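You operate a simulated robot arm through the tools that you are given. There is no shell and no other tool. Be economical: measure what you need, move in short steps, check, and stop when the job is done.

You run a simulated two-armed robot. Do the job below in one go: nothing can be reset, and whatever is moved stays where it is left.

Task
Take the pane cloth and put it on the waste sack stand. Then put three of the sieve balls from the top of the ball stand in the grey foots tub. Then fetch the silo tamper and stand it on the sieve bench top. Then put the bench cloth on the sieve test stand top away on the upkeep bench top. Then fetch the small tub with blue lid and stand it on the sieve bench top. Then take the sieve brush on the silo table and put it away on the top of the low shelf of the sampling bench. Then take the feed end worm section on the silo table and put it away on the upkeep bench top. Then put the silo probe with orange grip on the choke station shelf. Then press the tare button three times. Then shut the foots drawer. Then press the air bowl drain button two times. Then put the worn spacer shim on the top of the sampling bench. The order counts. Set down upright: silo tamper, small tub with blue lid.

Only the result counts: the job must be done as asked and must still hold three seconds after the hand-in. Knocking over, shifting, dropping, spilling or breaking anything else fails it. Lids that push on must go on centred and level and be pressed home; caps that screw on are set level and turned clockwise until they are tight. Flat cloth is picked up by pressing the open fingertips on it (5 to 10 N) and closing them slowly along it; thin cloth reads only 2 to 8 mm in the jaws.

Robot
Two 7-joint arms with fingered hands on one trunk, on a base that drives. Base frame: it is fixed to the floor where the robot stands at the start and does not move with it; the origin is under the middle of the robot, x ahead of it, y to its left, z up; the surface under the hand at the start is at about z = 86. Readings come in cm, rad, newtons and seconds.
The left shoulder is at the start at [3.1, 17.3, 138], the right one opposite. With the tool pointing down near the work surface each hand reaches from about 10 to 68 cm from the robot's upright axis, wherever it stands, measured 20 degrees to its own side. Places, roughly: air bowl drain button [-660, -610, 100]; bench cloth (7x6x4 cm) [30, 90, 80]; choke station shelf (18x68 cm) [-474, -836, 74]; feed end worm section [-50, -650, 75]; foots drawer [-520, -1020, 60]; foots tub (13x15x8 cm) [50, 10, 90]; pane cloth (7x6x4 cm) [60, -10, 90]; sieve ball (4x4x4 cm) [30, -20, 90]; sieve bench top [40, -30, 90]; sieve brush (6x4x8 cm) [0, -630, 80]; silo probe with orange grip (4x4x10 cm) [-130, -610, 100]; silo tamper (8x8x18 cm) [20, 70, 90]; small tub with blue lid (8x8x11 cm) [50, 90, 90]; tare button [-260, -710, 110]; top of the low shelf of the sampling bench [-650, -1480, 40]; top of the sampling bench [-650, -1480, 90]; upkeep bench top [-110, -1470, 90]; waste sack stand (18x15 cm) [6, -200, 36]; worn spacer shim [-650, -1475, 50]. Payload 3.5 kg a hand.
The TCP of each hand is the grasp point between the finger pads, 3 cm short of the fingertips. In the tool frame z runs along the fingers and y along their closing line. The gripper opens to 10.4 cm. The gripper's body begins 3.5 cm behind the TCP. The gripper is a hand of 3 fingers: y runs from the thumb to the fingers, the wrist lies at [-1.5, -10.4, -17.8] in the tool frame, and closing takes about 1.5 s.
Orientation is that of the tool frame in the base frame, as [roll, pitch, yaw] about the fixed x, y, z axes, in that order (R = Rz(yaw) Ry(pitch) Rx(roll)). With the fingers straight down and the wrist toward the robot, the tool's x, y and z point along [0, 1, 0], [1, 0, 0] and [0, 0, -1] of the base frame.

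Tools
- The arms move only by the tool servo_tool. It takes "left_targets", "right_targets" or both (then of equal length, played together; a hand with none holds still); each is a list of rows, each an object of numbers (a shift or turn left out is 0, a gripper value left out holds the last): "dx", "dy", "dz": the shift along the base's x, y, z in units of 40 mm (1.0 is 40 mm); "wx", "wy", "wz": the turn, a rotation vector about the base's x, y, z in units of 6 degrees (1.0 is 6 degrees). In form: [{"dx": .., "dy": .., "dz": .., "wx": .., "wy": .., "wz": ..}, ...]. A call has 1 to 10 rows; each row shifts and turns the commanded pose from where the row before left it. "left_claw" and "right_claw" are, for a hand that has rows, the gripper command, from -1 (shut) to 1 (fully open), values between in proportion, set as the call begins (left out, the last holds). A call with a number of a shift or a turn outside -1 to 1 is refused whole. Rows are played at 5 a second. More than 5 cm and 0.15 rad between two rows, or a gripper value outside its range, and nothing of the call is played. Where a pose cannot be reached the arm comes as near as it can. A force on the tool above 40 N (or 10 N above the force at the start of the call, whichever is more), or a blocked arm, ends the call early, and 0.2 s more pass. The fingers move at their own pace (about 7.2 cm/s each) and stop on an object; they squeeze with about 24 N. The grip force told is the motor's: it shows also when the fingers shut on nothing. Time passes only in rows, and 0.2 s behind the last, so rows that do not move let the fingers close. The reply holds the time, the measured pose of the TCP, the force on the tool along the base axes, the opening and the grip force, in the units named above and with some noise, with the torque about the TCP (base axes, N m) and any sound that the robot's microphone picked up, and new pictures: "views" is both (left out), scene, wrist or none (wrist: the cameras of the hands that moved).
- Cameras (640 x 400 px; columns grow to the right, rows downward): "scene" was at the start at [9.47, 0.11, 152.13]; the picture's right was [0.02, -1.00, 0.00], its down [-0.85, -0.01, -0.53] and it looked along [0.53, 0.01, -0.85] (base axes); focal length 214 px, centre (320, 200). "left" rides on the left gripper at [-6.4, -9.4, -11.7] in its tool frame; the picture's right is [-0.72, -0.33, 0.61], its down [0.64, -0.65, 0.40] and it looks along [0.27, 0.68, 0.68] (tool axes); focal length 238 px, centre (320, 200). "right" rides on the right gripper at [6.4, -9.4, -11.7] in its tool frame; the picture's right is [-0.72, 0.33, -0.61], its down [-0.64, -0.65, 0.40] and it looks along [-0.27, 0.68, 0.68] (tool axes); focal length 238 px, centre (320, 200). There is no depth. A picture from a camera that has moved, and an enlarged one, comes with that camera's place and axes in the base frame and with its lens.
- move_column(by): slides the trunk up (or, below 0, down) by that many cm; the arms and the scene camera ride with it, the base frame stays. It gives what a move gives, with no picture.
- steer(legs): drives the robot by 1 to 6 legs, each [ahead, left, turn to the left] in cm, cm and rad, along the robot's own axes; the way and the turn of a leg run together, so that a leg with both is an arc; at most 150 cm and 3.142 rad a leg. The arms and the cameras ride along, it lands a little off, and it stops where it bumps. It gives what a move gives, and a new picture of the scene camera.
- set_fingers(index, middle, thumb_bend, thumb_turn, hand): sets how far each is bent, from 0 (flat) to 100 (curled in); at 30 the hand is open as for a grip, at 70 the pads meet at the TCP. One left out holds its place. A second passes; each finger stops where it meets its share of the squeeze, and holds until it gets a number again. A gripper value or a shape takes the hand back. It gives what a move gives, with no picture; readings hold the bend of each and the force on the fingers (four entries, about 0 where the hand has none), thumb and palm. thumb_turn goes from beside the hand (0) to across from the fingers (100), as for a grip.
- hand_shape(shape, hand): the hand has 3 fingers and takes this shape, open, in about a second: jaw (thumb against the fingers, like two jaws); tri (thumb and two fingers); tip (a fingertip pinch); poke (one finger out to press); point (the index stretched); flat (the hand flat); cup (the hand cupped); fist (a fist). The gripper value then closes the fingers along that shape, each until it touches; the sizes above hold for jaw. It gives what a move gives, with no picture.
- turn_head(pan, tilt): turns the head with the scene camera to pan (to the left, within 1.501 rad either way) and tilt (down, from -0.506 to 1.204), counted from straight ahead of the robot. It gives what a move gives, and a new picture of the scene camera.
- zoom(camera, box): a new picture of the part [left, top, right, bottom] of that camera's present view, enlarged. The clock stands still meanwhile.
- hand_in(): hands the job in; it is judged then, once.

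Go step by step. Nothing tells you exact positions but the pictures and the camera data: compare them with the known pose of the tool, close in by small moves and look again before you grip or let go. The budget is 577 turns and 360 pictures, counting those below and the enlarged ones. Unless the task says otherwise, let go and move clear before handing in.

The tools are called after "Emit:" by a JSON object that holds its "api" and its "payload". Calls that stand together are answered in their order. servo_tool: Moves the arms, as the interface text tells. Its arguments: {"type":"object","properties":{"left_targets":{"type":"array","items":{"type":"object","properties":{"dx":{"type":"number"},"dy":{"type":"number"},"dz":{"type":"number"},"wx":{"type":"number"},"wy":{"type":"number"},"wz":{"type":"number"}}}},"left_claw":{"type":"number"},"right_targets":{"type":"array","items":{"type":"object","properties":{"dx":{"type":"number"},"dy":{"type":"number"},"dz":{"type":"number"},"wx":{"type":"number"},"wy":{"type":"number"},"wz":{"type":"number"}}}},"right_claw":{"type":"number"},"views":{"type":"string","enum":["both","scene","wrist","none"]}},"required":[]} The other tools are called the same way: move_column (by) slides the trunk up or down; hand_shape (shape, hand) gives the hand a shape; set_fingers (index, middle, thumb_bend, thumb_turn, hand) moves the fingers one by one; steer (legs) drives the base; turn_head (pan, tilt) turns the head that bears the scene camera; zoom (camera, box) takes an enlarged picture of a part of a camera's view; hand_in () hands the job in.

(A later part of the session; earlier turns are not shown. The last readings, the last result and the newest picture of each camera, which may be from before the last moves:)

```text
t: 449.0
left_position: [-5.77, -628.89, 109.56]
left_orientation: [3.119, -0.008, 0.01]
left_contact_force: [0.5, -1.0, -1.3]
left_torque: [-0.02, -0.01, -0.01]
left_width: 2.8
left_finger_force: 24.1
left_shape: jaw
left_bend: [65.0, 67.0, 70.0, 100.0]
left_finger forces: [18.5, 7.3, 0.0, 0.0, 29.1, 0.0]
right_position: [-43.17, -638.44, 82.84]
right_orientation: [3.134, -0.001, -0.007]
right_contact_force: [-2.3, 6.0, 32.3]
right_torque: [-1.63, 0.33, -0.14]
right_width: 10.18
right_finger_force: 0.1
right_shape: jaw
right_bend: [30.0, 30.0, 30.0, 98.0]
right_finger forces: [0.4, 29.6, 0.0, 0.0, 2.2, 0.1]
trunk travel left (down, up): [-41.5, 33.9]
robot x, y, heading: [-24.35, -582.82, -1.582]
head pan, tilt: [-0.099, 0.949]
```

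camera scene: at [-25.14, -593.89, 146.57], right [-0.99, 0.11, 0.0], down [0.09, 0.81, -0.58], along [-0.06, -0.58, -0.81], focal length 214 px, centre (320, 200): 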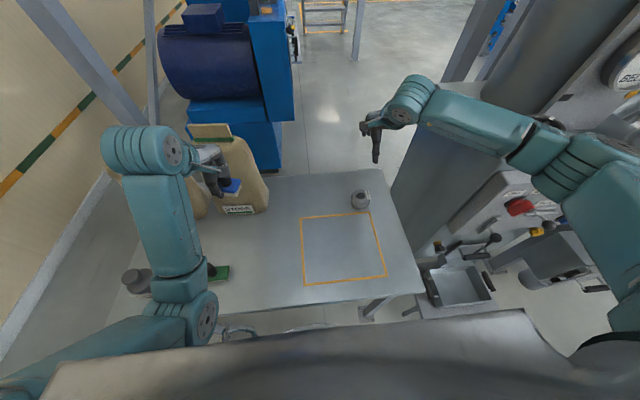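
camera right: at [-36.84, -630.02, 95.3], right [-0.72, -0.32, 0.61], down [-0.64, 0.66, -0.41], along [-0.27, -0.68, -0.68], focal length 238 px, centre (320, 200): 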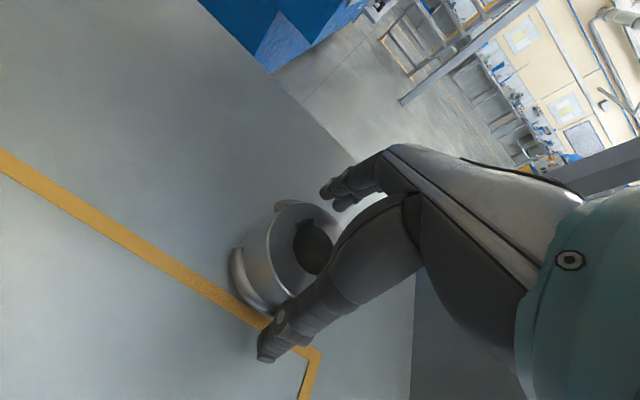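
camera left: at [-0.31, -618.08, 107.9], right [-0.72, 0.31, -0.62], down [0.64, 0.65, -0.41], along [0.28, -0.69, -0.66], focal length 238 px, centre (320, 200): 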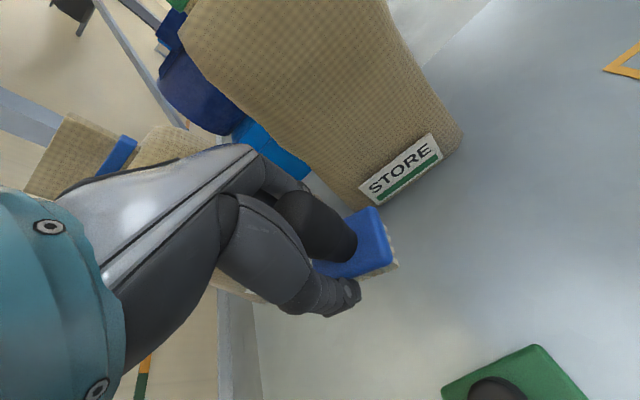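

Emit:
{"api": "servo_tool", "payload": {"right_targets": [{"dz": 0.3}, {}], "views": "none"}}

Emit:
{"api": "servo_tool", "payload": {"right_targets": [{}, {}, {}, {}, {}, {}], "right_claw": -1, "views": "wrist"}}

Emit:
{"api": "zoom", "payload": {"camera": "scene", "box": [300, 130, 440, 240]}}

```text
t: 449.6
left_position: [-5.87, -629.1, 109.35]
left_orientation: [3.124, -0.007, 0.01]
left_contact_force: [0.5, 0.1, -0.4]
left_torque: [-0.03, -0.01, 0.02]
left_width: 2.8
left_finger_force: 24.5
left_shape: jaw
left_bend: [65.0, 67.0, 70.0, 100.0]
left_finger forces: [18.6, 7.4, 0.1, 0.0, 29.1, 0.0]
right_position: [-43.38, -638.36, 83.2]
right_orientation: [-3.138, 0.004, -0.007]
right_contact_force: [-0.5, 0.6, -0.3]
right_torque: [0.03, 0.03, 0.01]
right_width: 10.36
right_finger_force: 0.0
right_shape: jaw
right_bend: [30.0, 30.0, 30.0, 98.0]
right_finger forces: [0.1, 0.0, 0.0, 0.0, 0.1, 0.0]
trunk travel left (down, up): [-41.5, 33.9]
robot x, y, heading: [-24.59, -583.47, -1.579]
head pan, tilt: [-0.099, 0.949]
```

```text
t: 451.0
left_position: [-5.89, -629.24, 109.28]
left_orientation: [3.123, -0.008, 0.012]
left_contact_force: [-0.5, -0.2, -0.3]
left_torque: [0.0, -0.05, -0.02]
left_width: 2.82
left_finger_force: 23.7
left_shape: jaw
left_bend: [65.0, 67.0, 70.0, 100.0]
left_finger forces: [18.5, 7.4, 0.0, 0.0, 29.2, 0.1]
right_position: [-43.36, -638.59, 83.33]
right_orientation: [3.142, -0.001, -0.009]
right_contact_force: [-2.0, 0.6, -0.1]
right_torque: [-0.05, 0.03, 0.02]
right_width: 4.78
right_finger_force: 23.7
right_shape: jaw
right_bend: [74.0, 57.0, 63.0, 100.0]
right_finger forces: [12.7, 7.0, 0.1, 0.0, 20.8, 0.0]
trunk travel left (down, up): [-41.5, 33.9]
robot x, y, heading: [-24.51, -583.06, -1.579]
head pan, tilt: [-0.099, 0.949]
camera right: at [-36.89, -629.22, 94.97], right [-0.72, -0.32, 0.61], down [-0.64, 0.66, -0.4], along [-0.27, -0.68, -0.68], focal length 238 px, centre (320, 200)
```

right: 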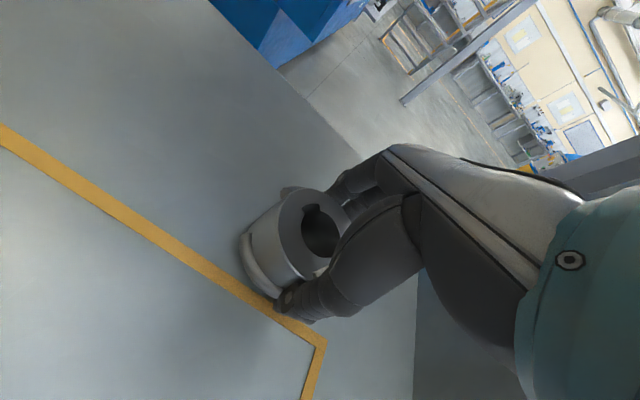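

```text
3.64 times, centred on (370, 185) of scene
camera zoom: at [-25.16, -593.88, 146.57], right [-0.99, 0.11, 0.0], down [0.09, 0.81, -0.58], along [-0.06, -0.58, -0.81], focal length 780 px, centre (138, 254)
```

zoom: 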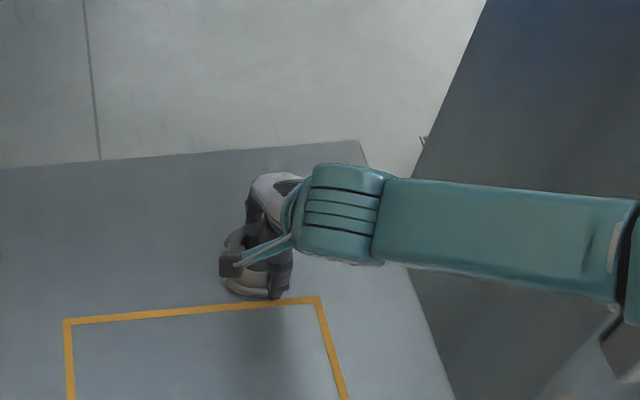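

Still off-centre toward -x. Open, shift 2.3 cm toward +x, and close again.

Emit:
{"api": "servo_tool", "payload": {"right_targets": [{}, {}, {}, {}, {}], "right_claw": 1, "views": "none"}}

Emit:
{"api": "servo_tool", "payload": {"right_targets": [{"dz": 0.5}, {"dz": 0.5}, {"dx": 0.58}, {}], "views": "wrist"}}

Emit:
{"api": "zoom", "payload": {"camera": "scene", "box": [300, 130, 440, 240]}}

```text
t: 452.2
left_position: [-5.91, -629.1, 109.38]
left_orientation: [3.124, -0.007, 0.011]
left_contact_force: [0.2, 0.0, -1.6]
left_torque: [-0.02, 0.03, -0.03]
left_width: 2.8
left_finger_force: 24.1
left_shape: jaw
left_bend: [65.0, 67.0, 70.0, 100.0]
left_finger forces: [18.5, 7.5, 0.0, 0.0, 29.1, 0.0]
right_position: [-43.46, -638.44, 83.54]
right_orientation: [3.14, 0.0, -0.01]
right_contact_force: [0.0, -0.3, 0.7]
right_torque: [0.0, 0.0, -0.02]
right_width: 10.33
right_finger_force: 0.0
right_shape: jaw
right_bend: [30.0, 30.0, 30.0, 98.0]
right_finger forces: [0.0, 0.0, 0.0, 0.0, 0.0, 0.0]
trunk travel left (down, up): [-41.5, 33.9]
robot x, y, heading: [-24.51, -582.99, -1.575]
head pan, tilt: [-0.099, 0.949]
```

```text
t: 453.2
left_position: [-5.88, -629.12, 109.27]
left_orientation: [3.123, -0.006, 0.01]
left_contact_force: [-0.5, 0.4, -1.0]
left_torque: [0.0, -0.06, -0.01]
left_width: 2.8
left_finger_force: 24.3
left_shape: jaw
left_bend: [65.0, 67.0, 70.0, 100.0]
left_finger forces: [18.5, 7.4, 0.0, 0.1, 29.1, 0.0]
right_position: [-40.96, -638.46, 87.44]
right_orientation: [3.141, -0.001, -0.008]
right_contact_force: [0.5, -0.4, 0.4]
right_torque: [-0.04, -0.04, 0.01]
right_width: 10.36
right_finger_force: 0.1
right_shape: jaw
right_bend: [30.0, 30.0, 30.0, 98.0]
right_finger forces: [0.0, 0.0, 0.0, 0.0, 0.0, 0.0]
trunk travel left (down, up): [-41.5, 33.9]
robot x, y, heading: [-24.56, -582.93, -1.579]
head pan, tilt: [-0.099, 0.949]
camera right: at [-34.54, -629.18, 99.0], right [-0.72, -0.32, 0.61], down [-0.64, 0.66, -0.4], along [-0.27, -0.68, -0.68], focal length 238 px, centre (320, 200)
```

right: 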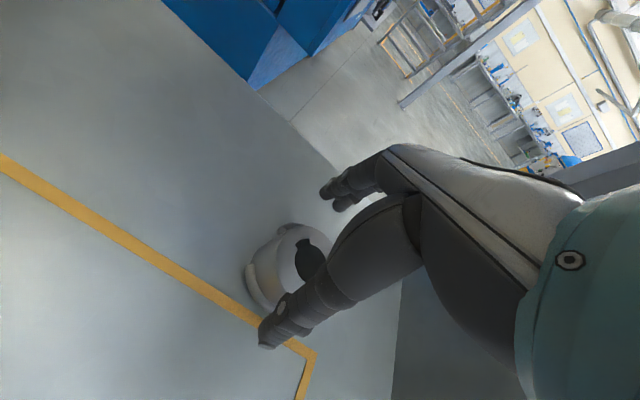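

```text
3.64 times, centred on (370, 185) of scene
camera zoom: at [-25.19, -593.85, 146.57], right [-0.99, 0.11, 0.0], down [0.09, 0.81, -0.58], along [-0.06, -0.58, -0.81], focal length 780 px, centre (138, 254)
```

zoom: 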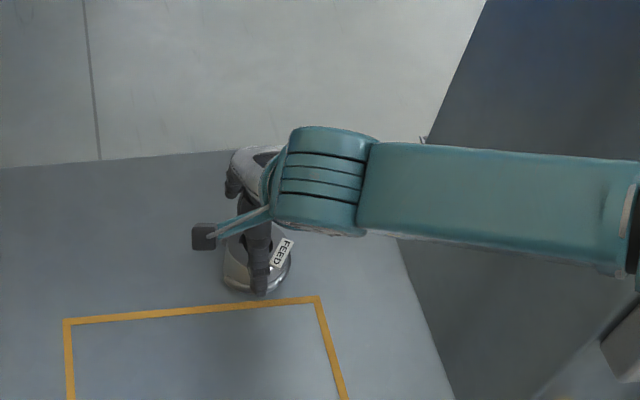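

Emit:
{"api": "servo_tool", "payload": {"right_targets": [{"dx": -0.38, "dy": -0.05}, {"dz": -0.5}, {"dz": -0.45}, {}], "views": "none"}}

Emit:
{"api": "servo_tool", "payload": {"right_targets": [{}, {}, {}, {}, {}, {}], "right_claw": -1, "views": "wrist"}}

```text
t: 454.2
left_position: [-5.71, -629.08, 109.43]
left_orientation: [3.123, -0.006, 0.011]
left_contact_force: [0.2, 0.4, -0.4]
left_torque: [0.01, -0.03, 0.0]
left_width: 2.79
left_finger_force: 24.1
left_shape: jaw
left_bend: [65.0, 67.0, 70.0, 100.0]
left_finger forces: [18.6, 7.4, 0.1, 0.0, 29.0, 0.0]
right_position: [-42.42, -638.74, 83.57]
right_orientation: [-3.141, 0.0, -0.009]
right_contact_force: [0.0, 0.1, 0.3]
right_torque: [0.01, -0.03, -0.01]
right_width: 10.37
right_finger_force: 0.0
right_shape: jaw
right_bend: [30.0, 30.0, 30.0, 98.0]
right_finger forces: [0.0, 0.0, 0.0, 0.1, 0.0, 0.0]
trunk travel left (down, up): [-41.5, 33.9]
robot x, y, heading: [-24.71, -583.27, -1.578]
head pan, tilt: [-0.099, 0.949]
```

```text
t: 455.6
left_position: [-5.87, -629.15, 109.51]
left_orientation: [3.123, -0.008, 0.011]
left_contact_force: [-0.7, 0.5, -0.3]
left_torque: [-0.05, -0.02, -0.02]
left_width: 2.79
left_finger_force: 23.9
left_shape: jaw
left_bend: [65.0, 67.0, 70.0, 100.0]
left_finger forces: [18.5, 7.3, 0.0, 0.0, 29.0, 0.0]
right_position: [-42.57, -638.73, 83.54]
right_orientation: [3.141, 0.001, -0.009]
right_contact_force: [-0.6, 0.4, -1.3]
right_torque: [-0.11, 0.01, 0.04]
right_width: 5.26
right_finger_force: 23.6
right_shape: jaw
right_bend: [74.0, 53.0, 61.0, 100.0]
right_finger forces: [13.9, 8.1, 0.1, 0.0, 21.2, 0.0]
trunk travel left (down, up): [-41.5, 33.9]
robot x, y, heading: [-24.29, -583.16, -1.58]
head pan, tilt: [-0.099, 0.949]
camera right: at [-36.04, -629.47, 95.18], right [-0.72, -0.32, 0.61], down [-0.64, 0.66, -0.4], along [-0.27, -0.68, -0.68], focal length 238 px, centre (320, 200)
```

right: 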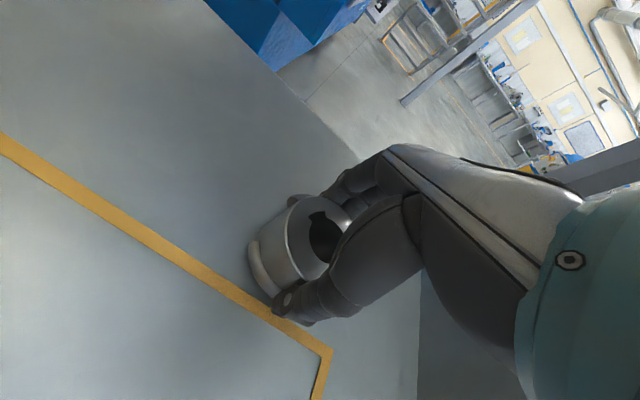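

Emit:
{"api": "servo_tool", "payload": {"right_targets": [{"dz": 0.1}, {"dz": 0.15}, {"dz": 0.1}, {}, {}], "views": "wrist"}}

```text
t: 456.8
left_position: [-5.79, -629.1, 109.4]
left_orientation: [3.121, -0.005, 0.012]
left_contact_force: [-0.4, -0.2, -1.0]
left_torque: [0.0, 0.01, 0.01]
left_width: 2.76
left_finger_force: 23.8
left_shape: jaw
left_bend: [65.0, 67.0, 70.0, 100.0]
left_finger forces: [18.5, 7.4, 0.1, 0.0, 29.0, 0.0]
right_position: [-42.57, -638.72, 85.02]
right_orientation: [-3.139, 0.0, -0.008]
right_contact_force: [0.1, 1.4, -7.1]
right_torque: [-0.02, 0.04, 0.03]
right_width: 5.28
right_finger_force: 23.8
right_shape: jaw
right_bend: [74.0, 53.0, 61.0, 100.0]
right_finger forces: [13.9, 8.0, 0.1, 0.1, 20.7, 0.0]
trunk travel left (down, up): [-41.5, 33.9]
robot x, y, heading: [-24.67, -583.31, -1.58]
head pan, tilt: [-0.099, 0.949]
camera right: at [-36.08, -629.45, 96.59], right [-0.72, -0.32, 0.61], down [-0.64, 0.66, -0.4], along [-0.27, -0.68, -0.68], focal length 238 px, centre (320, 200)
```

right: 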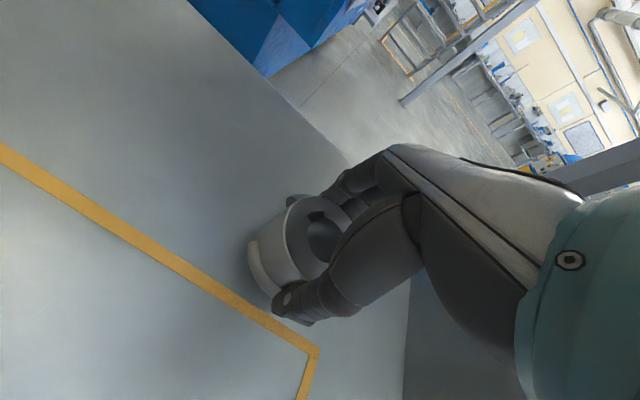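

Ring is held steadily. Lift fully and restore trunk height, then back off.

Emit:
{"api": "servo_tool", "payload": {"right_targets": [{"dz": 0.4}, {"dz": 0.6}, {"dz": 0.8}, {"dz": 0.8}, {"dz": 0.8}, {"dz": 0.8, "dy": 0.3}, {"dz": 0.6, "dy": 0.5}, {"dy": 0.5}], "views": "wrist"}}

Emit:
{"api": "move_column", "payload": {"by": 6}}

```text
t: 458.6
left_position: [-5.86, -629.27, 109.4]
left_orientation: [3.122, -0.007, 0.01]
left_contact_force: [0.2, 0.4, -0.4]
left_torque: [-0.02, -0.05, 0.0]
left_width: 2.78
left_finger_force: 23.8
left_shape: jaw
left_bend: [65.0, 67.0, 70.0, 100.0]
left_finger forces: [18.4, 7.3, 0.1, 0.0, 28.4, 0.0]
right_position: [-42.65, -633.49, 104.16]
right_orientation: [3.141, 0.001, -0.008]
right_contact_force: [-0.7, 0.9, -7.0]
right_torque: [-0.04, 0.04, 0.02]
right_width: 5.26
right_finger_force: 23.7
right_shape: jaw
right_bend: [74.0, 53.0, 61.0, 100.0]
right_finger forces: [14.2, 8.3, 0.1, 0.0, 20.8, 0.0]
trunk travel left (down, up): [-41.5, 33.9]
robot x, y, heading: [-24.8, -583.45, -1.576]
head pan, tilt: [-0.099, 0.949]
camera right: at [-36.13, -624.19, 115.81], right [-0.72, -0.32, 0.61], down [-0.64, 0.66, -0.4], along [-0.27, -0.68, -0.68], focal length 238 px, centre (320, 200)
```

right: 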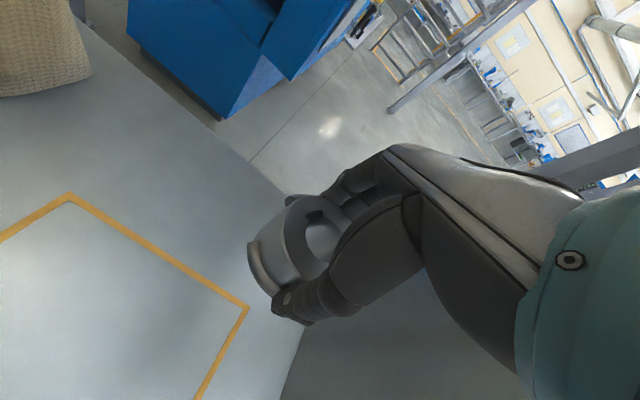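

```text
t: 459.6
left_position: [-5.84, -629.3, 115.4]
left_orientation: [3.123, -0.009, 0.009]
left_contact_force: [0.5, 0.7, -0.2]
left_torque: [-0.01, 0.0, 0.01]
left_width: 2.79
left_finger_force: 23.8
left_shape: jaw
left_bend: [65.0, 67.0, 70.0, 100.0]
left_finger forces: [18.4, 7.2, 0.0, 0.1, 28.2, 0.0]
right_position: [-42.44, -633.62, 110.05]
right_orientation: [-3.141, 0.0, -0.009]
right_contact_force: [0.2, -0.7, -7.2]
right_torque: [-0.09, 0.02, 0.03]
right_width: 5.26
right_finger_force: 23.9
right_shape: jaw
right_bend: [74.0, 53.0, 61.0, 100.0]
right_finger forces: [14.0, 8.3, 0.0, 0.0, 20.7, 0.0]
trunk travel left (down, up): [-47.5, 27.9]
robot x, y, heading: [-25.05, -583.14, -1.581]
head pan, tilt: [-0.099, 0.949]
```

Emit:
{"api": "steer", "payload": {"legs": [[-90, 0, 0], [0, -150, 0], [0, -150, 0], [0, -20, 0], [112, 0, 0]]}}

```text
t: 484.9
left_position: [-324.96, -650.01, 115.34]
left_orientation: [3.123, -0.006, 0.023]
left_contact_force: [0.3, -0.4, -0.9]
left_torque: [0.0, -0.01, 0.01]
left_width: 2.81
left_finger_force: 24.6
left_shape: jaw
left_bend: [65.0, 67.0, 70.0, 100.0]
left_finger forces: [18.0, 7.1, 0.0, 0.0, 26.6, 0.0]
right_position: [-361.55, -654.78, 110.19]
right_orientation: [-3.139, 0.001, 0.004]
right_contact_force: [-0.1, 0.3, -6.5]
right_torque: [-0.06, 0.11, -0.03]
right_width: 5.26
right_finger_force: 23.8
right_shape: jaw
right_bend: [74.0, 53.0, 61.0, 99.0]
right_finger forces: [14.0, 8.0, 0.1, 0.0, 20.3, 0.0]
trunk travel left (down, up): [-47.5, 27.9]
robot x, y, heading: [-344.66, -604.03, -1.566]
head pan, tilt: [-0.099, 0.949]
camera scene: at [-344.7, -613.79, 152.6], right [-1.0, 0.09, 0.0], down [0.08, 0.81, -0.58], along [-0.06, -0.58, -0.81], focal length 214 px, centre (320, 200)
```

scene: 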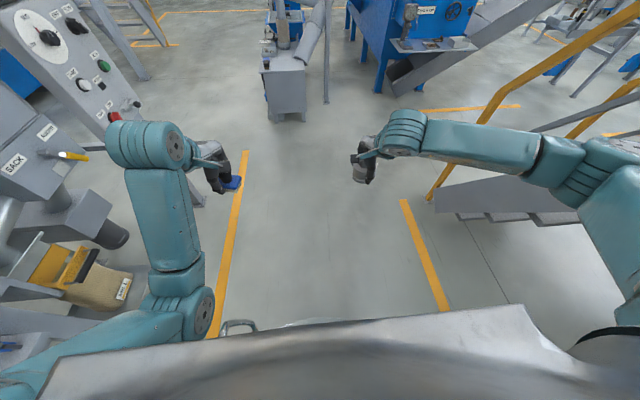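

Emit:
{"api": "steer", "payload": {"legs": [[116, 27, 0], [65, 42, 0], [65, 42, 0], [143, 32, 0]]}}

Emit:
{"api": "turn_head", "payload": {"pan": -0.7, "tilt": 0.35}}

```text
t: 505.4
left_position: [-183.57, -1040.08, 115.33]
left_orientation: [3.124, -0.007, 0.015]
left_contact_force: [0.4, -0.3, -0.5]
left_torque: [0.0, -0.03, 0.01]
left_width: 2.78
left_finger_force: 24.2
left_shape: jaw
left_bend: [65.0, 68.0, 70.0, 100.0]
left_finger forces: [17.6, 7.0, 0.0, 0.0, 24.8, 0.1]
right_position: [-220.01, -1044.53, 110.21]
right_orientation: [-3.14, -0.001, -0.003]
right_contact_force: [-0.6, 0.0, -6.5]
right_torque: [-0.06, 0.01, 0.01]
right_width: 5.25
right_finger_force: 24.1
right_shape: jaw
right_bend: [74.0, 53.0, 61.0, 99.0]
right_finger forces: [14.0, 7.9, 0.1, 0.0, 20.3, 0.1]
trunk travel left (down, up): [-47.5, 27.9]
robot x, y, heading: [-202.69, -994.01, -1.575]
head pan, tilt: [-0.099, 0.949]
camera scene: at [-202.96, -1003.76, 152.6], right [-0.99, 0.1, 0.0], down [0.08, 0.81, -0.58], along [-0.06, -0.58, -0.81], focal length 214 px, centre (320, 200)
```

scene: 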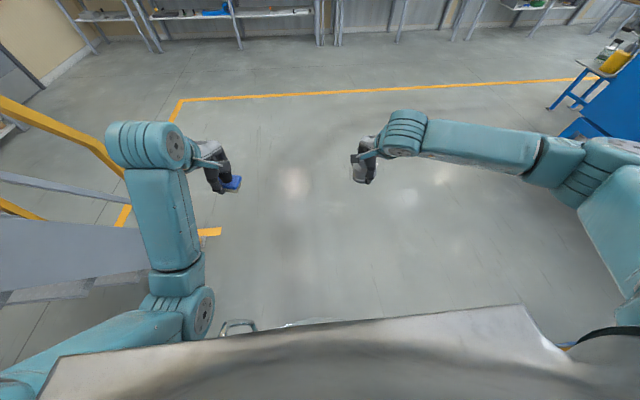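

```text
t: 506.4
left_position: [-183.46, -1039.96, 115.34]
left_orientation: [3.122, -0.006, 0.015]
left_contact_force: [0.5, 0.4, -1.4]
left_torque: [-0.05, -0.04, 0.0]
left_width: 2.77
left_finger_force: 24.0
left_shape: jaw
left_bend: [65.0, 68.0, 70.0, 100.0]
left_finger forces: [17.5, 6.9, 0.0, 0.1, 24.8, 0.0]
right_position: [-220.17, -1044.65, 110.29]
right_orientation: [-3.14, -0.001, -0.004]
right_contact_force: [0.1, -0.6, -6.9]
right_torque: [-0.06, 0.02, 0.01]
right_width: 5.28
right_finger_force: 24.5
right_shape: jaw
right_bend: [74.0, 53.0, 61.0, 99.0]
right_finger forces: [14.1, 8.0, 0.0, 0.0, 20.5, 0.0]
trunk travel left (down, up): [-47.5, 27.9]
robot x, y, heading: [-202.36, -994.01, -1.574]
head pan, tilt: [-0.7, 0.351]
camera scene: at [-208.22, -1003.63, 157.71], right [-0.76, 0.65, 0.0], down [0.22, 0.26, -0.94], along [-0.61, -0.72, -0.34], focal length 214 px, centre (320, 200)
```

scene: 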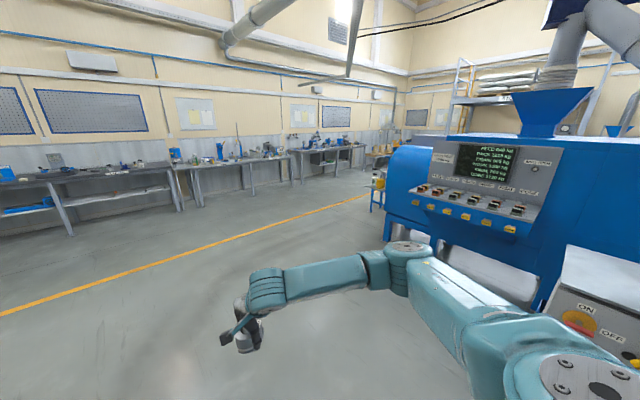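

Emit:
{"api": "steer", "payload": {"legs": [[150, 0, 0], [150, 0, 0], [30, 0, 0], [0, -150, 0], [0, -150, 0], [0, -120, 0]]}}

Emit:
{"api": "turn_head", "payload": {"pan": 0, "tilt": 0.5}}

```text
t: 542.3
left_position: [-603.19, -1376.79, 115.36]
left_orientation: [3.123, -0.007, 0.042]
left_contact_force: [-0.3, -0.4, -0.6]
left_torque: [-0.01, 0.0, 0.02]
left_width: 2.77
left_finger_force: 24.4
left_shape: jaw
left_bend: [65.0, 68.0, 70.0, 100.0]
left_finger forces: [17.2, 6.6, 0.0, 0.1, 22.4, 0.1]
right_position: [-639.6, -1382.34, 110.27]
right_orientation: [-3.14, 0.0, 0.026]
right_contact_force: [-1.3, 0.3, -7.2]
right_torque: [-0.04, 0.02, 0.01]
right_width: 5.24
right_finger_force: 24.0
right_shape: jaw
right_bend: [74.0, 53.0, 61.0, 99.0]
right_finger forces: [14.0, 8.1, 0.0, 0.0, 20.3, 0.1]
trunk travel left (down, up): [-47.5, 27.9]
robot x, y, heading: [-623.49, -1331.59, -1.545]
head pan, tilt: [-0.7, 0.351]
camera scene: at [-628.88, -1341.05, 157.72], right [-0.78, 0.62, 0.0], down [0.21, 0.27, -0.94], along [-0.59, -0.73, -0.34], focal length 214 px, centre (320, 200)
```

scene: 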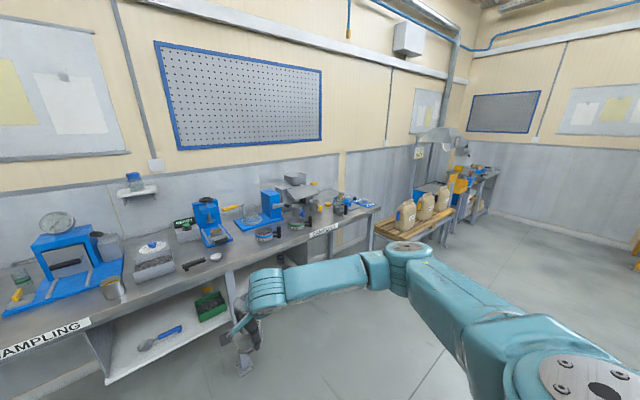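

```text
t: 543.4
left_position: [-603.18, -1376.79, 115.41]
left_orientation: [3.122, -0.007, 0.043]
left_contact_force: [0.1, -0.2, -1.2]
left_torque: [-0.03, 0.03, 0.0]
left_width: 2.78
left_finger_force: 24.0
left_shape: jaw
left_bend: [65.0, 68.0, 70.0, 100.0]
left_finger forces: [17.1, 6.7, 0.1, 0.0, 22.4, 0.0]
right_position: [-639.57, -1382.3, 110.18]
right_orientation: [-3.139, 0.0, 0.026]
right_contact_force: [0.5, 0.3, -7.3]
right_torque: [-0.06, 0.04, -0.01]
right_width: 5.23
right_finger_force: 24.2
right_shape: jaw
right_bend: [74.0, 53.0, 61.0, 99.0]
right_finger forces: [14.1, 8.1, 0.0, 0.0, 20.4, 0.0]
trunk travel left (down, up): [-47.5, 27.9]
robot x, y, heading: [-623.52, -1331.22, -1.546]
head pan, tilt: [0.0, 0.499]
camera scene: at [-622.83, -1342.88, 156.35], right [-1.0, -0.03, 0.0], down [-0.01, 0.48, -0.88], along [0.02, -0.88, -0.48], focal length 214 px, centre (320, 200)
```

scene: 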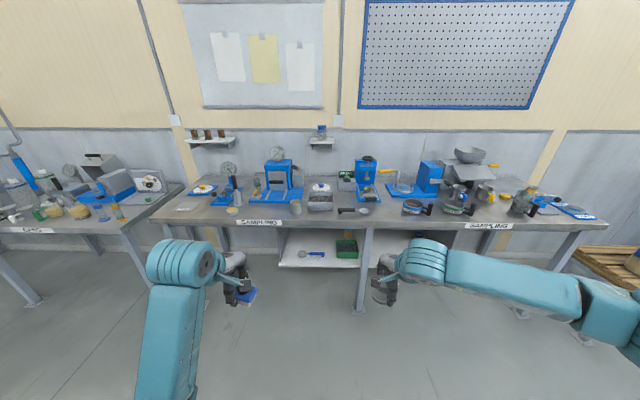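

Emit:
{"api": "zoom", "payload": {"camera": "scene", "box": [230, 200, 470, 300]}}

```text
2.67 times, centred on (350, 250) of scene
camera zoom: at [-622.83, -1342.88, 156.35], right [-1.0, -0.03, 0.0], down [-0.01, 0.48, -0.88], along [0.02, -0.88, -0.48], focal length 572 px, centre (240, 67)
```

zoom: 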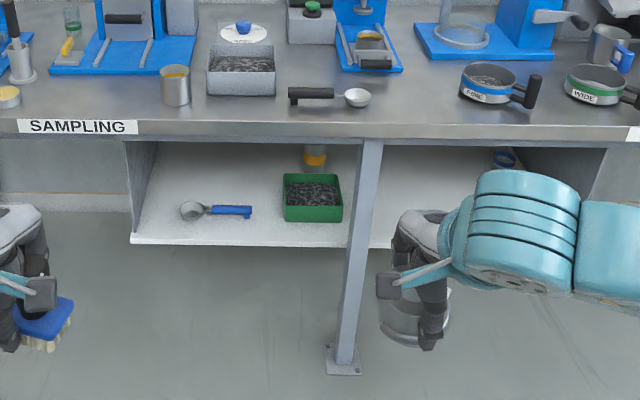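

The low shelf (z≈40) is under the bench; free strip in front of the scoop. I'll turn the robot a bit so the right hand stays clear, lower the trunk, and place the brush with the left hand.

Emit:
{"api": "steer", "payload": {"legs": [[0, 0, -0.404], [0, 0, 0]]}}

Emit:
{"api": "move_column", "payload": {"by": -38}}

Emit:
{"api": "turn_head", "payload": {"pan": 0.4, "tilt": 0.7}}

```text
t: 545.3
left_position: [-622.6, -1380.97, 115.38]
left_orientation: [3.123, -0.007, -0.361]
left_contact_force: [0.2, 0.7, -1.0]
left_torque: [-0.04, 0.01, -0.02]
left_width: 2.79
left_finger_force: 24.5
left_shape: jaw
left_bend: [65.0, 68.0, 71.0, 100.0]
left_finger forces: [17.1, 6.6, 0.1, 0.0, 22.2, 0.0]
right_position: [-658.35, -1371.8, 110.16]
right_orientation: [-3.139, 0.0, -0.38]
right_contact_force: [-0.2, -0.2, -7.6]
right_torque: [-0.05, 0.07, 0.0]
right_width: 5.22
right_finger_force: 24.4
right_shape: jaw
right_bend: [74.0, 53.0, 61.0, 99.0]
right_finger forces: [13.9, 7.9, 0.1, 0.1, 20.2, 0.1]
trunk travel left (down, up): [-47.5, 27.9]
robot x, y, heading: [-622.88, -1331.17, -1.95]
head pan, tilt: [0.0, 0.499]
camera scene: at [-627.38, -1342.06, 156.35], right [-0.93, 0.37, 0.0], down [0.18, 0.45, -0.88], along [-0.33, -0.82, -0.48], focal length 214 px, centre (320, 200)
```

scene: 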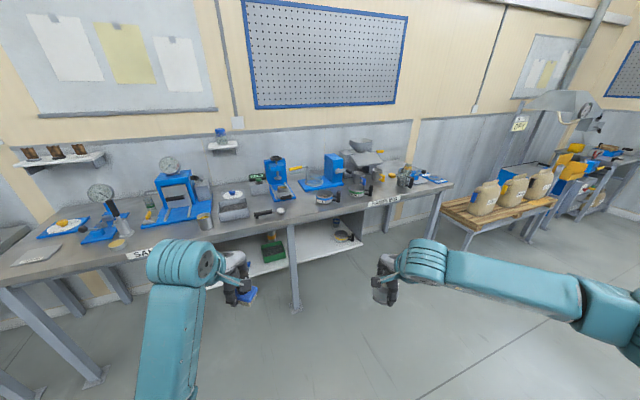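

```text
t: 548.9
left_position: [-622.65, -1381.8, 74.9]
left_orientation: [-3.09, -0.017, -0.36]
left_contact_force: [-0.5, -0.4, -0.3]
left_torque: [-0.03, 0.01, 0.01]
left_width: 2.76
left_finger_force: 23.6
left_shape: jaw
left_bend: [65.0, 71.0, 71.0, 100.0]
left_finger forces: [17.3, 6.5, 0.0, 0.1, 21.9, 0.0]
right_position: [-658.32, -1371.69, 72.18]
right_orientation: [-3.14, 0.0, -0.38]
right_contact_force: [0.6, 0.1, -7.1]
right_torque: [-0.05, 0.04, -0.02]
right_width: 5.23
right_finger_force: 23.9
right_shape: jaw
right_bend: [74.0, 53.0, 61.0, 99.0]
right_finger forces: [14.2, 8.0, 0.1, 0.0, 20.3, 0.1]
trunk travel left (down, up): [-9.5, 65.9]
robot x, y, heading: [-623.19, -1330.79, -1.949]
head pan, tilt: [0.0, 0.499]
```

```text
t: 549.8
left_position: [-622.75, -1381.94, 74.8]
left_orientation: [-3.088, -0.019, -0.361]
left_contact_force: [-0.3, -0.3, -1.5]
left_torque: [-0.01, -0.05, 0.02]
left_width: 2.75
left_finger_force: 24.3
left_shape: jaw
left_bend: [65.0, 71.0, 71.0, 100.0]
left_finger forces: [17.3, 6.5, 0.0, 0.0, 21.8, 0.0]
right_position: [-658.3, -1371.74, 72.01]
right_orientation: [-3.14, 0.001, -0.381]
right_contact_force: [-0.1, -0.7, -7.6]
right_torque: [-0.04, 0.04, 0.01]
right_width: 5.24
right_finger_force: 24.1
right_shape: jaw
right_bend: [74.0, 53.0, 61.0, 99.0]
right_finger forces: [13.9, 8.0, 0.0, 0.0, 20.3, 0.0]
trunk travel left (down, up): [-9.5, 65.9]
robot x, y, heading: [-623.39, -1331.1, -1.946]
head pan, tilt: [0.4, 0.7]
camera scene: at [-629.27, -1355.67, 115.61], right [-1.0, -0.02, 0.0], down [-0.01, 0.64, -0.76], along [0.02, -0.76, -0.64], focal length 214 px, centre (320, 200)
```

scene: 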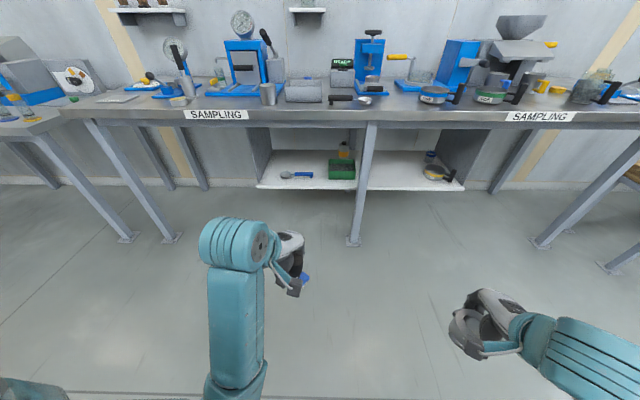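

Emit:
{"api": "zoom", "payload": {"camera": "scene", "box": [240, 120, 480, 210]}}

```text
2.67 times, centred on (360, 165) of scene
camera zoom: at [-629.27, -1355.67, 115.61], right [-1.0, -0.02, 0.0], down [-0.01, 0.64, -0.76], along [0.02, -0.76, -0.64], focal length 572 px, centre (213, 293)
```

zoom: 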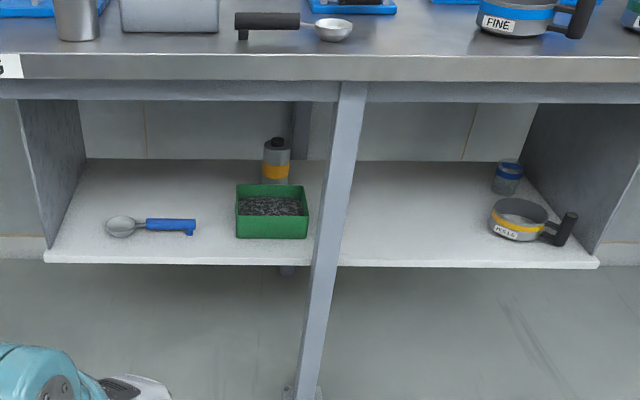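

Emit:
{"api": "move_column", "payload": {"by": -9}}

Emit:
{"api": "servo_tool", "payload": {"left_targets": [{"dx": -0.25, "dy": -0.62, "dz": -0.6, "wx": -0.45, "wy": 0.17}, {"dx": -0.25, "dy": -0.62, "dz": -0.6}, {"dx": -0.25, "dy": -0.62, "dz": -0.7}, {"dz": -0.7}, {"dz": -0.4}], "views": "scene"}}

```text
t: 551.1
left_position: [-622.67, -1382.52, 61.87]
left_orientation: [-2.971, -0.031, -0.363]
left_contact_force: [-0.5, 0.3, -0.7]
left_torque: [0.01, -0.02, 0.03]
left_width: 2.78
left_finger_force: 24.0
left_shape: jaw
left_bend: [65.0, 71.0, 71.0, 100.0]
left_finger forces: [17.2, 6.4, 0.1, 0.0, 21.9, 0.0]
right_position: [-658.34, -1371.74, 63.23]
right_orientation: [-3.141, 0.0, -0.38]
right_contact_force: [-0.2, -0.3, -7.4]
right_torque: [-0.04, 0.04, 0.03]
right_width: 5.24
right_finger_force: 23.7
right_shape: jaw
right_bend: [74.0, 53.0, 61.0, 99.0]
right_finger forces: [14.1, 8.0, 0.1, 0.0, 20.3, 0.0]
trunk travel left (down, up): [-0.5, 74.9]
robot x, y, heading: [-623.16, -1331.6, -1.95]
head pan, tilt: [0.4, 0.7]
```

```text
t: 552.3
left_position: [-626.19, -1389.76, 49.93]
left_orientation: [-3.017, -0.011, -0.363]
left_contact_force: [-1.4, -0.3, -1.1]
left_torque: [-0.02, -0.02, 0.02]
left_width: 2.77
left_finger_force: 23.6
left_shape: jaw
left_bend: [65.0, 71.0, 71.0, 100.0]
left_finger forces: [17.1, 6.3, 0.1, 0.0, 21.1, 0.1]
right_position: [-658.3, -1371.76, 63.17]
right_orientation: [-3.141, 0.0, -0.378]
right_contact_force: [0.4, -0.2, -7.1]
right_torque: [-0.04, 0.08, 0.01]
right_width: 5.23
right_finger_force: 24.3
right_shape: jaw
right_bend: [74.0, 53.0, 61.0, 99.0]
right_finger forces: [14.1, 8.0, 0.1, 0.0, 20.2, 0.1]
trunk travel left (down, up): [-0.5, 74.9]
robot x, y, heading: [-623.09, -1331.29, -1.95]
head pan, tilt: [0.4, 0.7]
camera scene: at [-631.31, -1360.81, 105.94], right [-1.0, -0.02, 0.0], down [-0.01, 0.64, -0.76], along [0.02, -0.76, -0.64], focal length 214 px, centre (320, 200)
```

scene: 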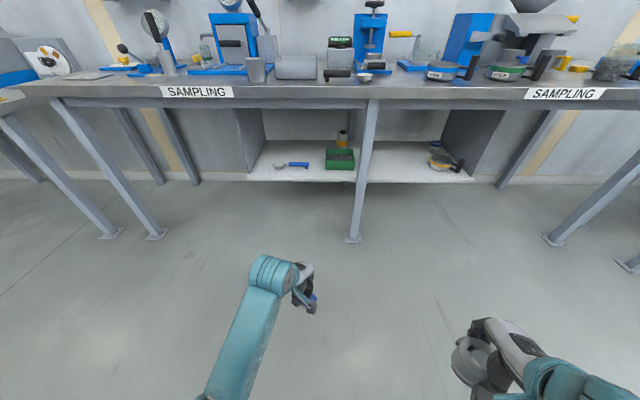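

Emit:
{"api": "servo_tool", "payload": {"left_targets": [{"dz": 0.3, "wx": -0.6, "wy": 0.22}, {"wx": -0.55, "wy": 0.2}], "views": "none"}}

Emit:
{"api": "steer", "payload": {"legs": [[47, 18, 0]]}}

Emit:
{"api": "zoom", "payload": {"camera": "left", "box": [0, 0, 640, 400]}}

```text
t: 552.9
left_position: [-626.18, -1389.77, 51.27]
left_orientation: [3.137, -0.012, -0.361]
left_contact_force: [0.0, 0.0, -0.2]
left_torque: [-0.03, -0.02, -0.03]
left_width: 2.76
left_finger_force: 24.0
left_shape: jaw
left_bend: [66.0, 71.0, 71.0, 100.0]
left_finger forces: [17.2, 6.2, 0.0, 0.0, 21.1, 0.0]
right_position: [-658.34, -1371.75, 63.18]
right_orientation: [-3.141, -0.001, -0.379]
right_contact_force: [-0.4, 0.2, -6.9]
right_torque: [-0.05, 0.05, 0.02]
right_width: 5.24
right_finger_force: 23.6
right_shape: jaw
right_bend: [74.0, 53.0, 61.0, 99.0]
right_finger forces: [14.2, 8.0, 0.1, 0.0, 20.1, 0.1]
trunk travel left (down, up): [-0.5, 74.9]
robot x, y, heading: [-623.61, -1331.01, -1.948]
head pan, tilt: [0.4, 0.7]
```

```text
t: 555.8
left_position: [-626.62, -1440.0, 51.22]
left_orientation: [3.138, -0.013, -0.362]
left_contact_force: [-0.2, 0.3, -1.3]
left_torque: [-0.01, -0.06, -0.03]
left_width: 2.76
left_finger_force: 24.1
left_shape: jaw
left_bend: [66.0, 71.0, 71.0, 100.0]
left_finger forces: [17.1, 6.2, 0.0, 0.1, 21.1, 0.0]
right_position: [-658.9, -1422.02, 63.11]
right_orientation: [-3.139, 0.002, -0.378]
right_contact_force: [-0.1, -0.3, -8.1]
right_torque: [-0.05, 0.06, 0.01]
right_width: 5.23
right_finger_force: 24.3
right_shape: jaw
right_bend: [74.0, 53.0, 61.0, 99.0]
right_finger forces: [14.1, 8.0, 0.1, 0.0, 20.3, 0.0]
trunk travel left (down, up): [-0.5, 74.9]
robot x, y, heading: [-623.34, -1381.54, -1.948]
head pan, tilt: [0.4, 0.7]
camera scene: at [-631.83, -1411.08, 105.94], right [-1.0, -0.02, 0.0], down [-0.01, 0.64, -0.76], along [0.02, -0.76, -0.64], focal length 214 px, centre (320, 200)
```

scene: 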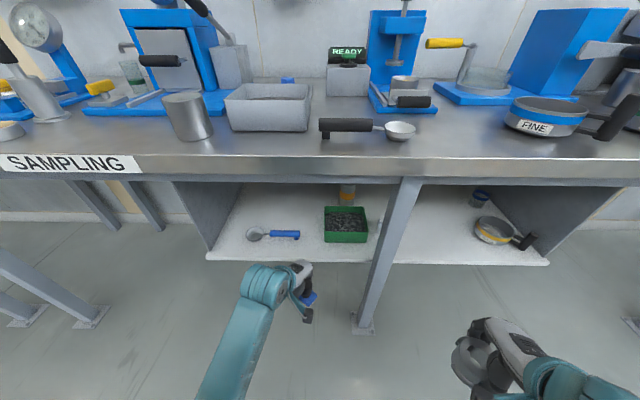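

```text
1.00 times, centred on (320, 200) of left (not enlarged: the box is as wide or as high as the picture)
camera zoom: at [-629.32, -1428.96, 62.63], right [-0.55, 0.55, -0.62], down [0.83, 0.38, -0.4], along [0.02, -0.74, -0.67], focal length 238 px, centre (320, 200)
```

zoom: 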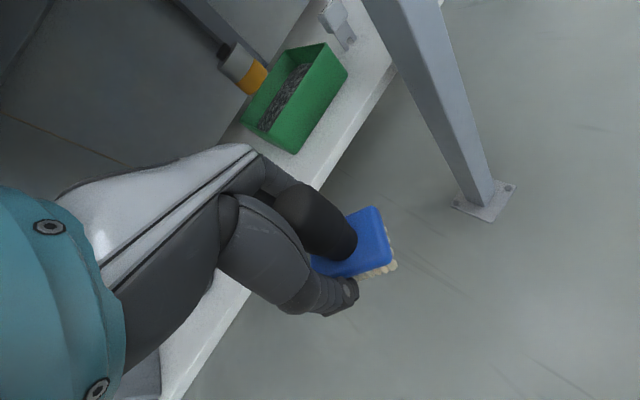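

Emit:
{"api": "servo_tool", "payload": {"right_targets": [{"dx": 0.35, "dy": 0.9}, {"dx": 0.33, "dy": 0.85}], "views": "none"}}

Emit:
{"api": "steer", "payload": {"legs": [[20, 7.8, 0]]}}

Emit:
{"api": "zoom", "payload": {"camera": "left", "box": [0, 0, 640, 400]}}

```text
t: 556.4
left_position: [-626.65, -1440.02, 51.17]
left_orientation: [3.139, -0.013, -0.362]
left_contact_force: [0.6, -0.1, -1.2]
left_torque: [-0.04, -0.02, -0.02]
left_width: 2.76
left_finger_force: 23.7
left_shape: jaw
left_bend: [66.0, 71.0, 71.0, 100.0]
left_finger forces: [17.0, 6.2, 0.1, 0.0, 21.2, 0.0]
right_position: [-656.54, -1420.44, 60.49]
right_orientation: [-3.139, -0.001, -0.377]
right_contact_force: [-0.3, 0.1, -7.5]
right_torque: [-0.02, 0.09, 0.01]
right_width: 5.25
right_finger_force: 24.2
right_shape: jaw
right_bend: [74.0, 53.0, 61.0, 99.0]
right_finger forces: [14.2, 8.2, 0.0, 0.0, 20.6, 0.0]
right hand out of reach, approached as far as the arm can: row 1, 2
trunk travel left (down, up): [-0.5, 74.9]
robot x, y, heading: [-623.78, -1381.85, -1.949]
head pan, tilt: [0.4, 0.7]
```

```text
t: 558.1
left_position: [-627.1, -1461.58, 51.35]
left_orientation: [3.137, -0.013, -0.363]
left_contact_force: [0.1, 0.7, -0.4]
left_torque: [-0.02, -0.03, 0.01]
left_width: 2.75
left_finger_force: 24.0
left_shape: jaw
left_bend: [66.0, 71.0, 71.0, 100.0]
left_finger forces: [17.1, 6.2, 0.0, 0.0, 21.0, 0.0]
right_position: [-656.91, -1441.9, 60.4]
right_orientation: [-3.139, -0.001, -0.382]
right_contact_force: [0.4, 0.3, -7.3]
right_torque: [-0.06, 0.1, 0.0]
right_width: 5.23
right_finger_force: 24.4
right_shape: jaw
right_bend: [74.0, 53.0, 61.0, 99.0]
right_finger forces: [14.2, 8.1, 0.1, 0.0, 20.6, 0.0]
trunk travel left (down, up): [-0.5, 74.9]
robot x, y, heading: [-623.84, -1403.25, -1.953]
head pan, tilt: [0.4, 0.7]
camera scene: at [-632.11, -1432.59, 105.94], right [-1.0, -0.02, 0.0], down [-0.01, 0.64, -0.76], along [0.01, -0.76, -0.64], focal length 214 px, centre (320, 200)
```

scene: 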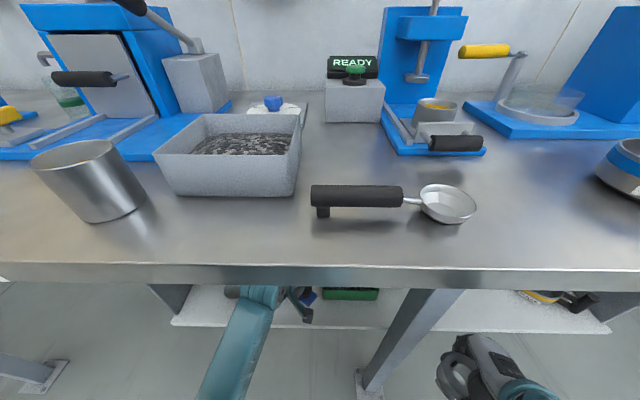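

```text
1.00 times, centred on (320, 200) of left (not enlarged: the box is as wide or as high as the picture)
camera zoom: at [-629.65, -1450.49, 62.63], right [-0.55, 0.56, -0.62], down [0.84, 0.38, -0.4], along [0.01, -0.74, -0.67], focal length 238 px, centre (320, 200)
```

zoom: 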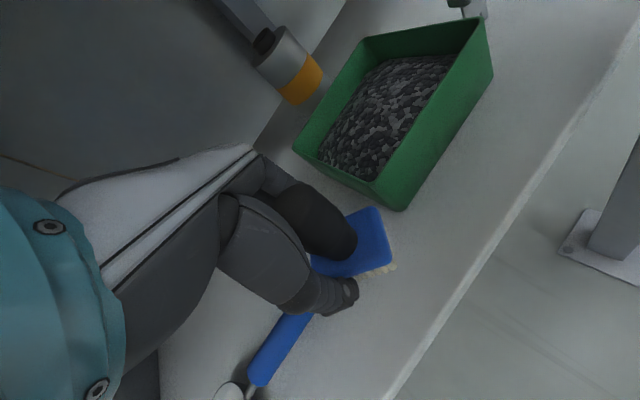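

Emit:
{"api": "servo_tool", "payload": {"left_targets": [{"dz": -0.4}, {"dz": -0.2}, {"dz": -0.1}, {}], "views": "wrist"}}

```text
t: 559.1
left_position: [-627.04, -1461.6, 48.47]
left_orientation: [3.139, -0.013, -0.364]
left_contact_force: [0.4, 0.7, -1.9]
left_torque: [-0.03, 0.0, 0.04]
left_width: 2.76
left_finger_force: 24.2
left_shape: jaw
left_bend: [66.0, 71.0, 71.0, 100.0]
left_finger forces: [17.1, 6.1, 0.1, 0.0, 21.0, 0.0]
right_position: [-656.94, -1441.93, 60.34]
right_orientation: [-3.138, 0.0, -0.381]
right_contact_force: [0.6, 0.0, -7.1]
right_torque: [-0.04, 0.01, -0.03]
right_width: 5.23
right_finger_force: 24.0
right_shape: jaw
right_bend: [74.0, 53.0, 61.0, 99.0]
right_finger forces: [14.2, 8.1, 0.1, 0.0, 20.6, 0.0]
trunk travel left (down, up): [-0.5, 74.9]
robot x, y, heading: [-623.96, -1402.9, -1.953]
head pan, tilt: [0.4, 0.7]
camera left: at [-629.64, -1450.48, 59.82], right [-0.55, 0.56, -0.62], down [0.84, 0.38, -0.4], along [0.01, -0.74, -0.67], focal length 238 px, centre (320, 200)
```

left: 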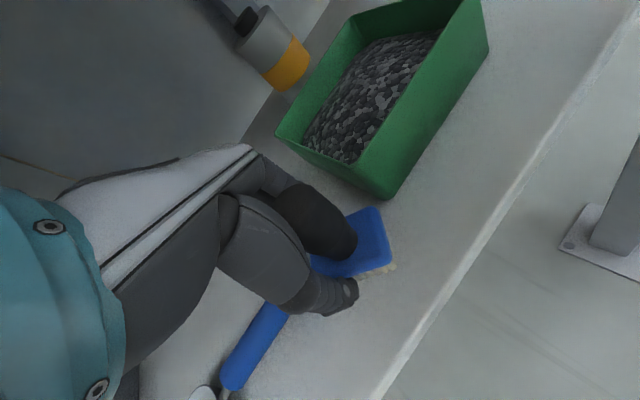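

Emit:
{"api": "servo_tool", "payload": {"left_targets": [{"dz": -0.1}, {"dz": -0.08}, {"dz": -0.06}, {}], "views": "none"}}

```text
t: 560.1
left_position: [-627.04, -1461.67, 47.36]
left_orientation: [3.139, -0.013, -0.365]
left_contact_force: [0.0, 0.4, -1.5]
left_torque: [-0.02, -0.03, -0.04]
left_width: 2.75
left_finger_force: 24.2
left_shape: jaw
left_bend: [66.0, 71.0, 71.0, 100.0]
left_finger forces: [17.1, 6.1, 0.0, 0.0, 21.1, 0.1]
right_position: [-656.88, -1441.96, 60.35]
right_orientation: [-3.137, 0.0, -0.383]
right_contact_force: [0.1, 0.2, -7.4]
right_torque: [-0.07, 0.05, -0.05]
right_width: 5.21
right_finger_force: 23.9
right_shape: jaw
right_bend: [74.0, 53.0, 61.0, 99.0]
right_finger forces: [14.2, 8.1, 0.0, 0.0, 20.4, 0.0]
trunk travel left (down, up): [-0.5, 74.9]
robot x, y, heading: [-624.04, -1403.09, -1.95]
head pan, tilt: [0.4, 0.7]
```

Emit:
{"api": "servo_tool", "payload": {"left_targets": [{"dz": -0.08}, {"dz": -0.08}, {"dz": -0.08}, {}], "views": "none"}}

```text
t: 561.1
left_position: [-627.03, -1461.61, 46.52]
left_orientation: [3.138, -0.011, -0.365]
left_contact_force: [0.6, -1.2, -1.2]
left_torque: [-0.03, -0.02, -0.03]
left_width: 2.75
left_finger_force: 23.8
left_shape: jaw
left_bend: [66.0, 71.0, 71.0, 100.0]
left_finger forces: [17.0, 6.1, 0.0, 0.1, 21.0, 0.0]
right_position: [-656.8, -1441.85, 60.38]
right_orientation: [-3.138, 0.0, -0.383]
right_contact_force: [-0.7, 0.6, -7.3]
right_torque: [-0.09, 0.06, 0.01]
right_width: 5.24
right_finger_force: 24.2
right_shape: jaw
right_bend: [74.0, 53.0, 61.0, 99.0]
right_finger forces: [14.2, 8.1, 0.0, 0.0, 20.5, 0.0]
trunk travel left (down, up): [-0.5, 74.9]
robot x, y, heading: [-624.14, -1403.27, -1.951]
head pan, tilt: [0.4, 0.7]
```

Emit:
{"api": "servo_tool", "payload": {"left_targets": [{"dz": -0.08}, {"dz": -0.08}, {"dz": -0.08}, {}], "views": "wrist"}}

```text
t: 562.1
left_position: [-627.11, -1461.46, 45.54]
left_orientation: [3.135, -0.013, -0.363]
left_contact_force: [1.3, -0.4, 3.5]
left_torque: [0.12, 0.16, 0.03]
left_width: 2.77
left_finger_force: 24.2
left_shape: jaw
left_bend: [66.0, 71.0, 71.0, 100.0]
left_finger forces: [16.7, 5.8, 0.0, 0.0, 22.7, 0.1]
right_position: [-656.88, -1441.96, 60.25]
right_orientation: [-3.14, -0.001, -0.382]
right_contact_force: [0.1, -0.3, -7.4]
right_torque: [-0.07, 0.06, 0.0]
right_width: 5.24
right_finger_force: 24.7
right_shape: jaw
right_bend: [74.0, 53.0, 61.0, 99.0]
right_finger forces: [14.2, 8.3, 0.0, 0.1, 20.5, 0.0]
trunk travel left (down, up): [-0.5, 74.9]
robot x, y, heading: [-623.8, -1402.95, -1.959]
head pan, tilt: [0.4, 0.7]
camera left: at [-629.65, -1450.46, 56.98], right [-0.55, 0.55, -0.62], down [0.83, 0.38, -0.4], along [0.01, -0.74, -0.67], focal length 238 px, centre (320, 200)
```

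left: 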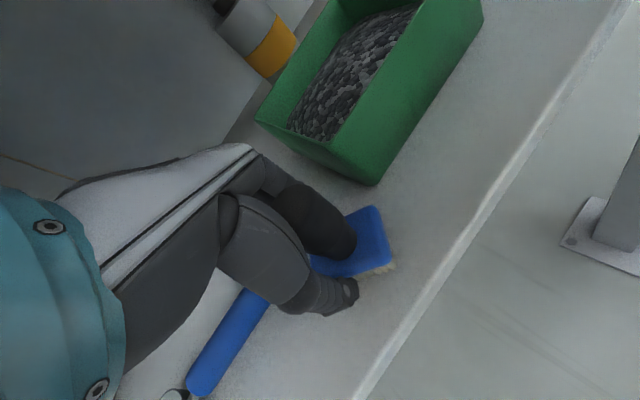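

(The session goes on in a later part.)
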